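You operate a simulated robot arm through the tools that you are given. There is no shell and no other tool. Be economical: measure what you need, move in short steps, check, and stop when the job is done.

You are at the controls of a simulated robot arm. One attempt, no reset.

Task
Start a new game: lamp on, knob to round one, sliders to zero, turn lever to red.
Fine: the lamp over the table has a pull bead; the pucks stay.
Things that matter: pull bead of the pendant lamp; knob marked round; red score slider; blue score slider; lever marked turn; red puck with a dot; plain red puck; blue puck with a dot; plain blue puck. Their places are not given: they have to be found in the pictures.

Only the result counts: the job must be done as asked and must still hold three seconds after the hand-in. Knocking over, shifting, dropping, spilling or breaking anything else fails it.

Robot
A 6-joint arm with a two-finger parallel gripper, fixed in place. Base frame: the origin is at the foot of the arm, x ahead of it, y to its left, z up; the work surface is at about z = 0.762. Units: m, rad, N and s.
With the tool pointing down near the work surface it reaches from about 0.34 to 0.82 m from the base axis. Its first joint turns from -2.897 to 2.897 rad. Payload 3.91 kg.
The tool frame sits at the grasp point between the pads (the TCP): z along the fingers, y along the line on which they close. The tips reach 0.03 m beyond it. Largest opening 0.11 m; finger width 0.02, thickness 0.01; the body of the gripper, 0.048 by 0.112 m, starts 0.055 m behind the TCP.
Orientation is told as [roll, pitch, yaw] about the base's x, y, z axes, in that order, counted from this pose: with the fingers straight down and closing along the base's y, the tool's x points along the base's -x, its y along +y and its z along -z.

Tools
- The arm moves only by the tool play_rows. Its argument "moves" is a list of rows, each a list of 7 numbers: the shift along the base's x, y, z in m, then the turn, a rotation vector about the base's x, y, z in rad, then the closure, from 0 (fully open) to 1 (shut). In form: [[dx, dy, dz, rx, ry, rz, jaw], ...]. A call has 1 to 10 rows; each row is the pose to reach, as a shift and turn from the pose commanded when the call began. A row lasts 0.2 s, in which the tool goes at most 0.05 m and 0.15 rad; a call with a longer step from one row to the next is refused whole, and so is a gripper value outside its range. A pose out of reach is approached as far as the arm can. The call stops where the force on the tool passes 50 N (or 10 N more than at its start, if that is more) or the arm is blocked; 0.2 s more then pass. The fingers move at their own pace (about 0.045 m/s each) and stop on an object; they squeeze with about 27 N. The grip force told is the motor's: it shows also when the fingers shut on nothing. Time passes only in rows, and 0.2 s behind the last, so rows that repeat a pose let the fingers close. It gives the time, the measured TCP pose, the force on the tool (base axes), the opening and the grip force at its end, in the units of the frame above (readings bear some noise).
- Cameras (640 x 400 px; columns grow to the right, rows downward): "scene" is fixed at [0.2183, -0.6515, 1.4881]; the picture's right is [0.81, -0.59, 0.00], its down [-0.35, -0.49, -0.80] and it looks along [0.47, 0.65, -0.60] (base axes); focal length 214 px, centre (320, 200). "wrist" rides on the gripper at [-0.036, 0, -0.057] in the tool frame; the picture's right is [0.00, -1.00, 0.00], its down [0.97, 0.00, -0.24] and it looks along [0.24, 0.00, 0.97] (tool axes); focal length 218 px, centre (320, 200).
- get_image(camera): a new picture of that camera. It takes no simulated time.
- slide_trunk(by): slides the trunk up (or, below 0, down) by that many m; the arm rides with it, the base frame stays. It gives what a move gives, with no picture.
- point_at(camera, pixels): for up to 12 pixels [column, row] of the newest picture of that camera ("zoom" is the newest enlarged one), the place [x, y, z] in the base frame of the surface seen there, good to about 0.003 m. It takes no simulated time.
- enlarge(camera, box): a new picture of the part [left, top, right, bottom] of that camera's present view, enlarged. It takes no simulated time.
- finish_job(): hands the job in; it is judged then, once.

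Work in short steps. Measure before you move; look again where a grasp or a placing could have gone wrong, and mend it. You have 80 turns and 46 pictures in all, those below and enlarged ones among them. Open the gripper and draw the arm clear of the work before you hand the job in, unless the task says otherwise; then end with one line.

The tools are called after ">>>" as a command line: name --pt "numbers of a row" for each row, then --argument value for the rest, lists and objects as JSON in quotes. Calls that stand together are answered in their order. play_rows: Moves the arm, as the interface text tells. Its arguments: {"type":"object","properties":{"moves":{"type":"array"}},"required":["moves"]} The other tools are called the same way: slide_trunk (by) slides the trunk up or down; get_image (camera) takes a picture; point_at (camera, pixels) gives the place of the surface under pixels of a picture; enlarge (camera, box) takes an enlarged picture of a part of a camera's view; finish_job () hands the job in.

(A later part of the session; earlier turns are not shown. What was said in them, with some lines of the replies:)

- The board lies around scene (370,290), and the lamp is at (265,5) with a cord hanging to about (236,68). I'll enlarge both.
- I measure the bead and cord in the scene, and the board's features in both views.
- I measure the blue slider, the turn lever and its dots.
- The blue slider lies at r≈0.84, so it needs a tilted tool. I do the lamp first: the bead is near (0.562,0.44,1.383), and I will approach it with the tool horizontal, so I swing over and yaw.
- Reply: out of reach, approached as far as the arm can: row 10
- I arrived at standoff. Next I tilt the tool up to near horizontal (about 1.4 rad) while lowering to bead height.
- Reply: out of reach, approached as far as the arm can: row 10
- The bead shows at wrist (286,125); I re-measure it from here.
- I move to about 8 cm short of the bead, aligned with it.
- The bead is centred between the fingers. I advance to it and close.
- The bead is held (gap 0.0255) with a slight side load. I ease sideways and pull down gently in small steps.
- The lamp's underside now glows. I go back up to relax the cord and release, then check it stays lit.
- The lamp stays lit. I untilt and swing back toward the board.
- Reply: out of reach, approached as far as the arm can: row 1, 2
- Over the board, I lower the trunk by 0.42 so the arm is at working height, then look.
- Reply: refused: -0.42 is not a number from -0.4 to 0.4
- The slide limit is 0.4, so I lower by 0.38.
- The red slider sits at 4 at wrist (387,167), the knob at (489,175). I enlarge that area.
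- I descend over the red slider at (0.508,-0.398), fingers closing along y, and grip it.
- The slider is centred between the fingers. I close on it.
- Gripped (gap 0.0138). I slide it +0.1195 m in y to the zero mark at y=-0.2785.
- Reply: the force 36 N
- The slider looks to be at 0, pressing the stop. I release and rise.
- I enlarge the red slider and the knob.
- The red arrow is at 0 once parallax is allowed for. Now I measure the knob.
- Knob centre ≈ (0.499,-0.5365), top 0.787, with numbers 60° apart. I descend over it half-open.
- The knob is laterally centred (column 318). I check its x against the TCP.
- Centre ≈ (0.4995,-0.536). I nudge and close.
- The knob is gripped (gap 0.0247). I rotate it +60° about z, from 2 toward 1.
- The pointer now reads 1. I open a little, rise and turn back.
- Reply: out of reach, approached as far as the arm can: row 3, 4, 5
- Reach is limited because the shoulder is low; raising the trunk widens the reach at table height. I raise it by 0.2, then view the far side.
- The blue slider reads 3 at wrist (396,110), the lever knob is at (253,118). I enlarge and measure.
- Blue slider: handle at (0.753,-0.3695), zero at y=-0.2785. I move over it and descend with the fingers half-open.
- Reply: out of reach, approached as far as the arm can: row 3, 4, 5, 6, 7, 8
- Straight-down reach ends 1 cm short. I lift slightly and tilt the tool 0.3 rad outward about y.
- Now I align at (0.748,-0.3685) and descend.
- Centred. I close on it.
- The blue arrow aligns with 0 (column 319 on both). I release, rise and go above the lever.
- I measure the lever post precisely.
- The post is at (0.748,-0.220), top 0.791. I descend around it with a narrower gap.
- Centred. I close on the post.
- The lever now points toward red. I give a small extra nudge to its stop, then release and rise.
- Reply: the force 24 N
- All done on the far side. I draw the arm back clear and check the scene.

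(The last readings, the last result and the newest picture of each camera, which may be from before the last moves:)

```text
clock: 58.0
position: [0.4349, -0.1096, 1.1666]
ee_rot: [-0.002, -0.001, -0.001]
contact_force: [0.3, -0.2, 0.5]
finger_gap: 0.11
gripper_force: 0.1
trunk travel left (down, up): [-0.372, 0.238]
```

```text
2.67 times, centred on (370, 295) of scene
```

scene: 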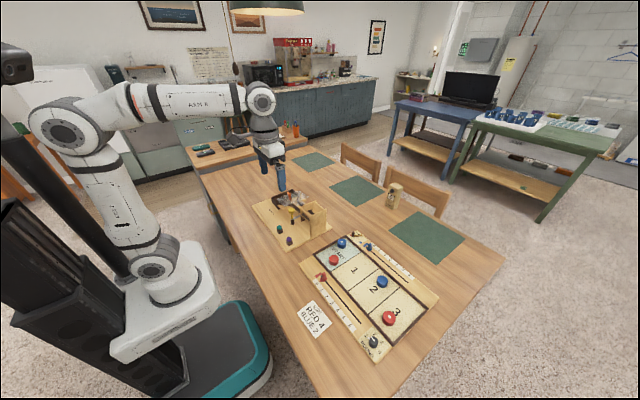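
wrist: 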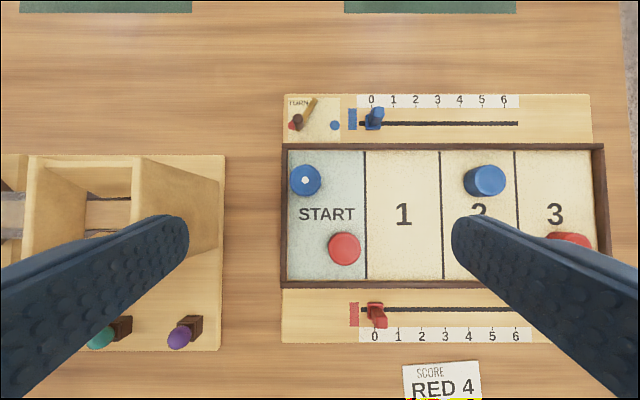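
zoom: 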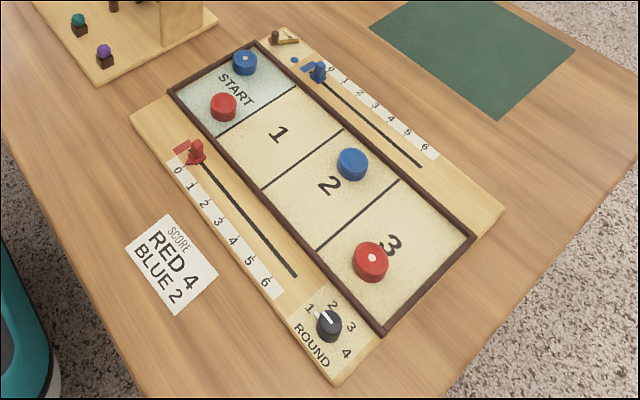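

Everything reads right; I take one closer check of the red slider and the knob.

>>> enlarge --camera "scene" --box '[325, 260, 365, 285]'

>>> enlarge --camera "scene" --box '[355, 325, 395, 350]'

>>> enlarge --camera "scene" --box '[350, 228, 390, 253]'

```text
16.00 times, centred on (345, 272) of scene
```

zoom: 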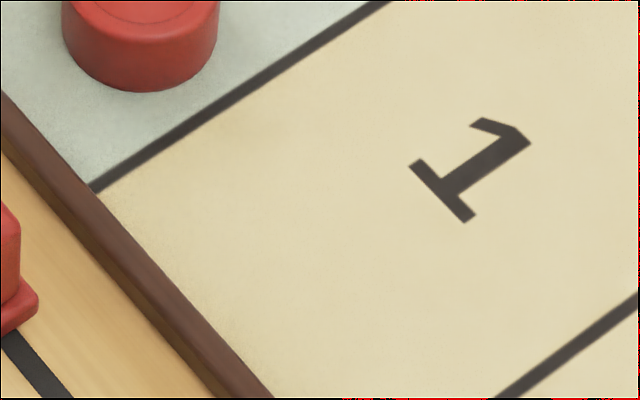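

```text
16.00 times, centred on (375, 338) of scene
```

zoom: 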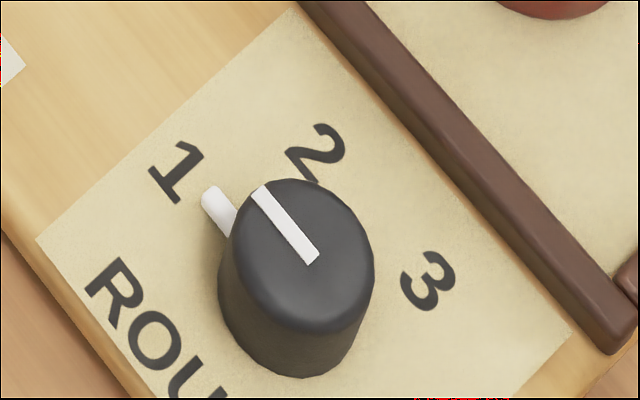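

```text
16.00 times, centred on (370, 240) of scene
```

zoom: 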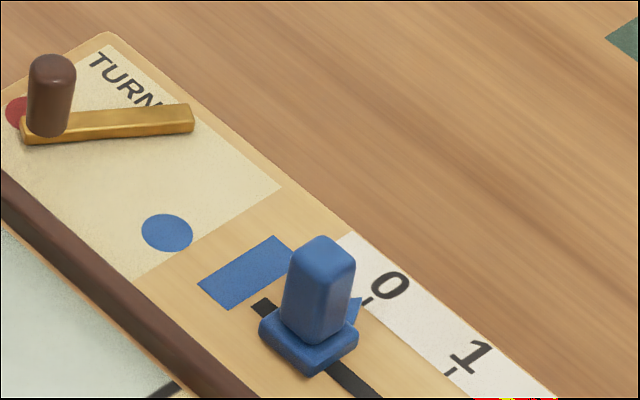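

The lamp is lit, the knob points at 1, both sliders are at 0, the lever is on red, and the pucks are where they started. I hand in.

>>> finish_job

```text
The job is handed in.
```

The new game is set up: the lamp is on, the knob is at round one, both score sliders are at zero, the turn lever is on red, and the pucks were not moved.
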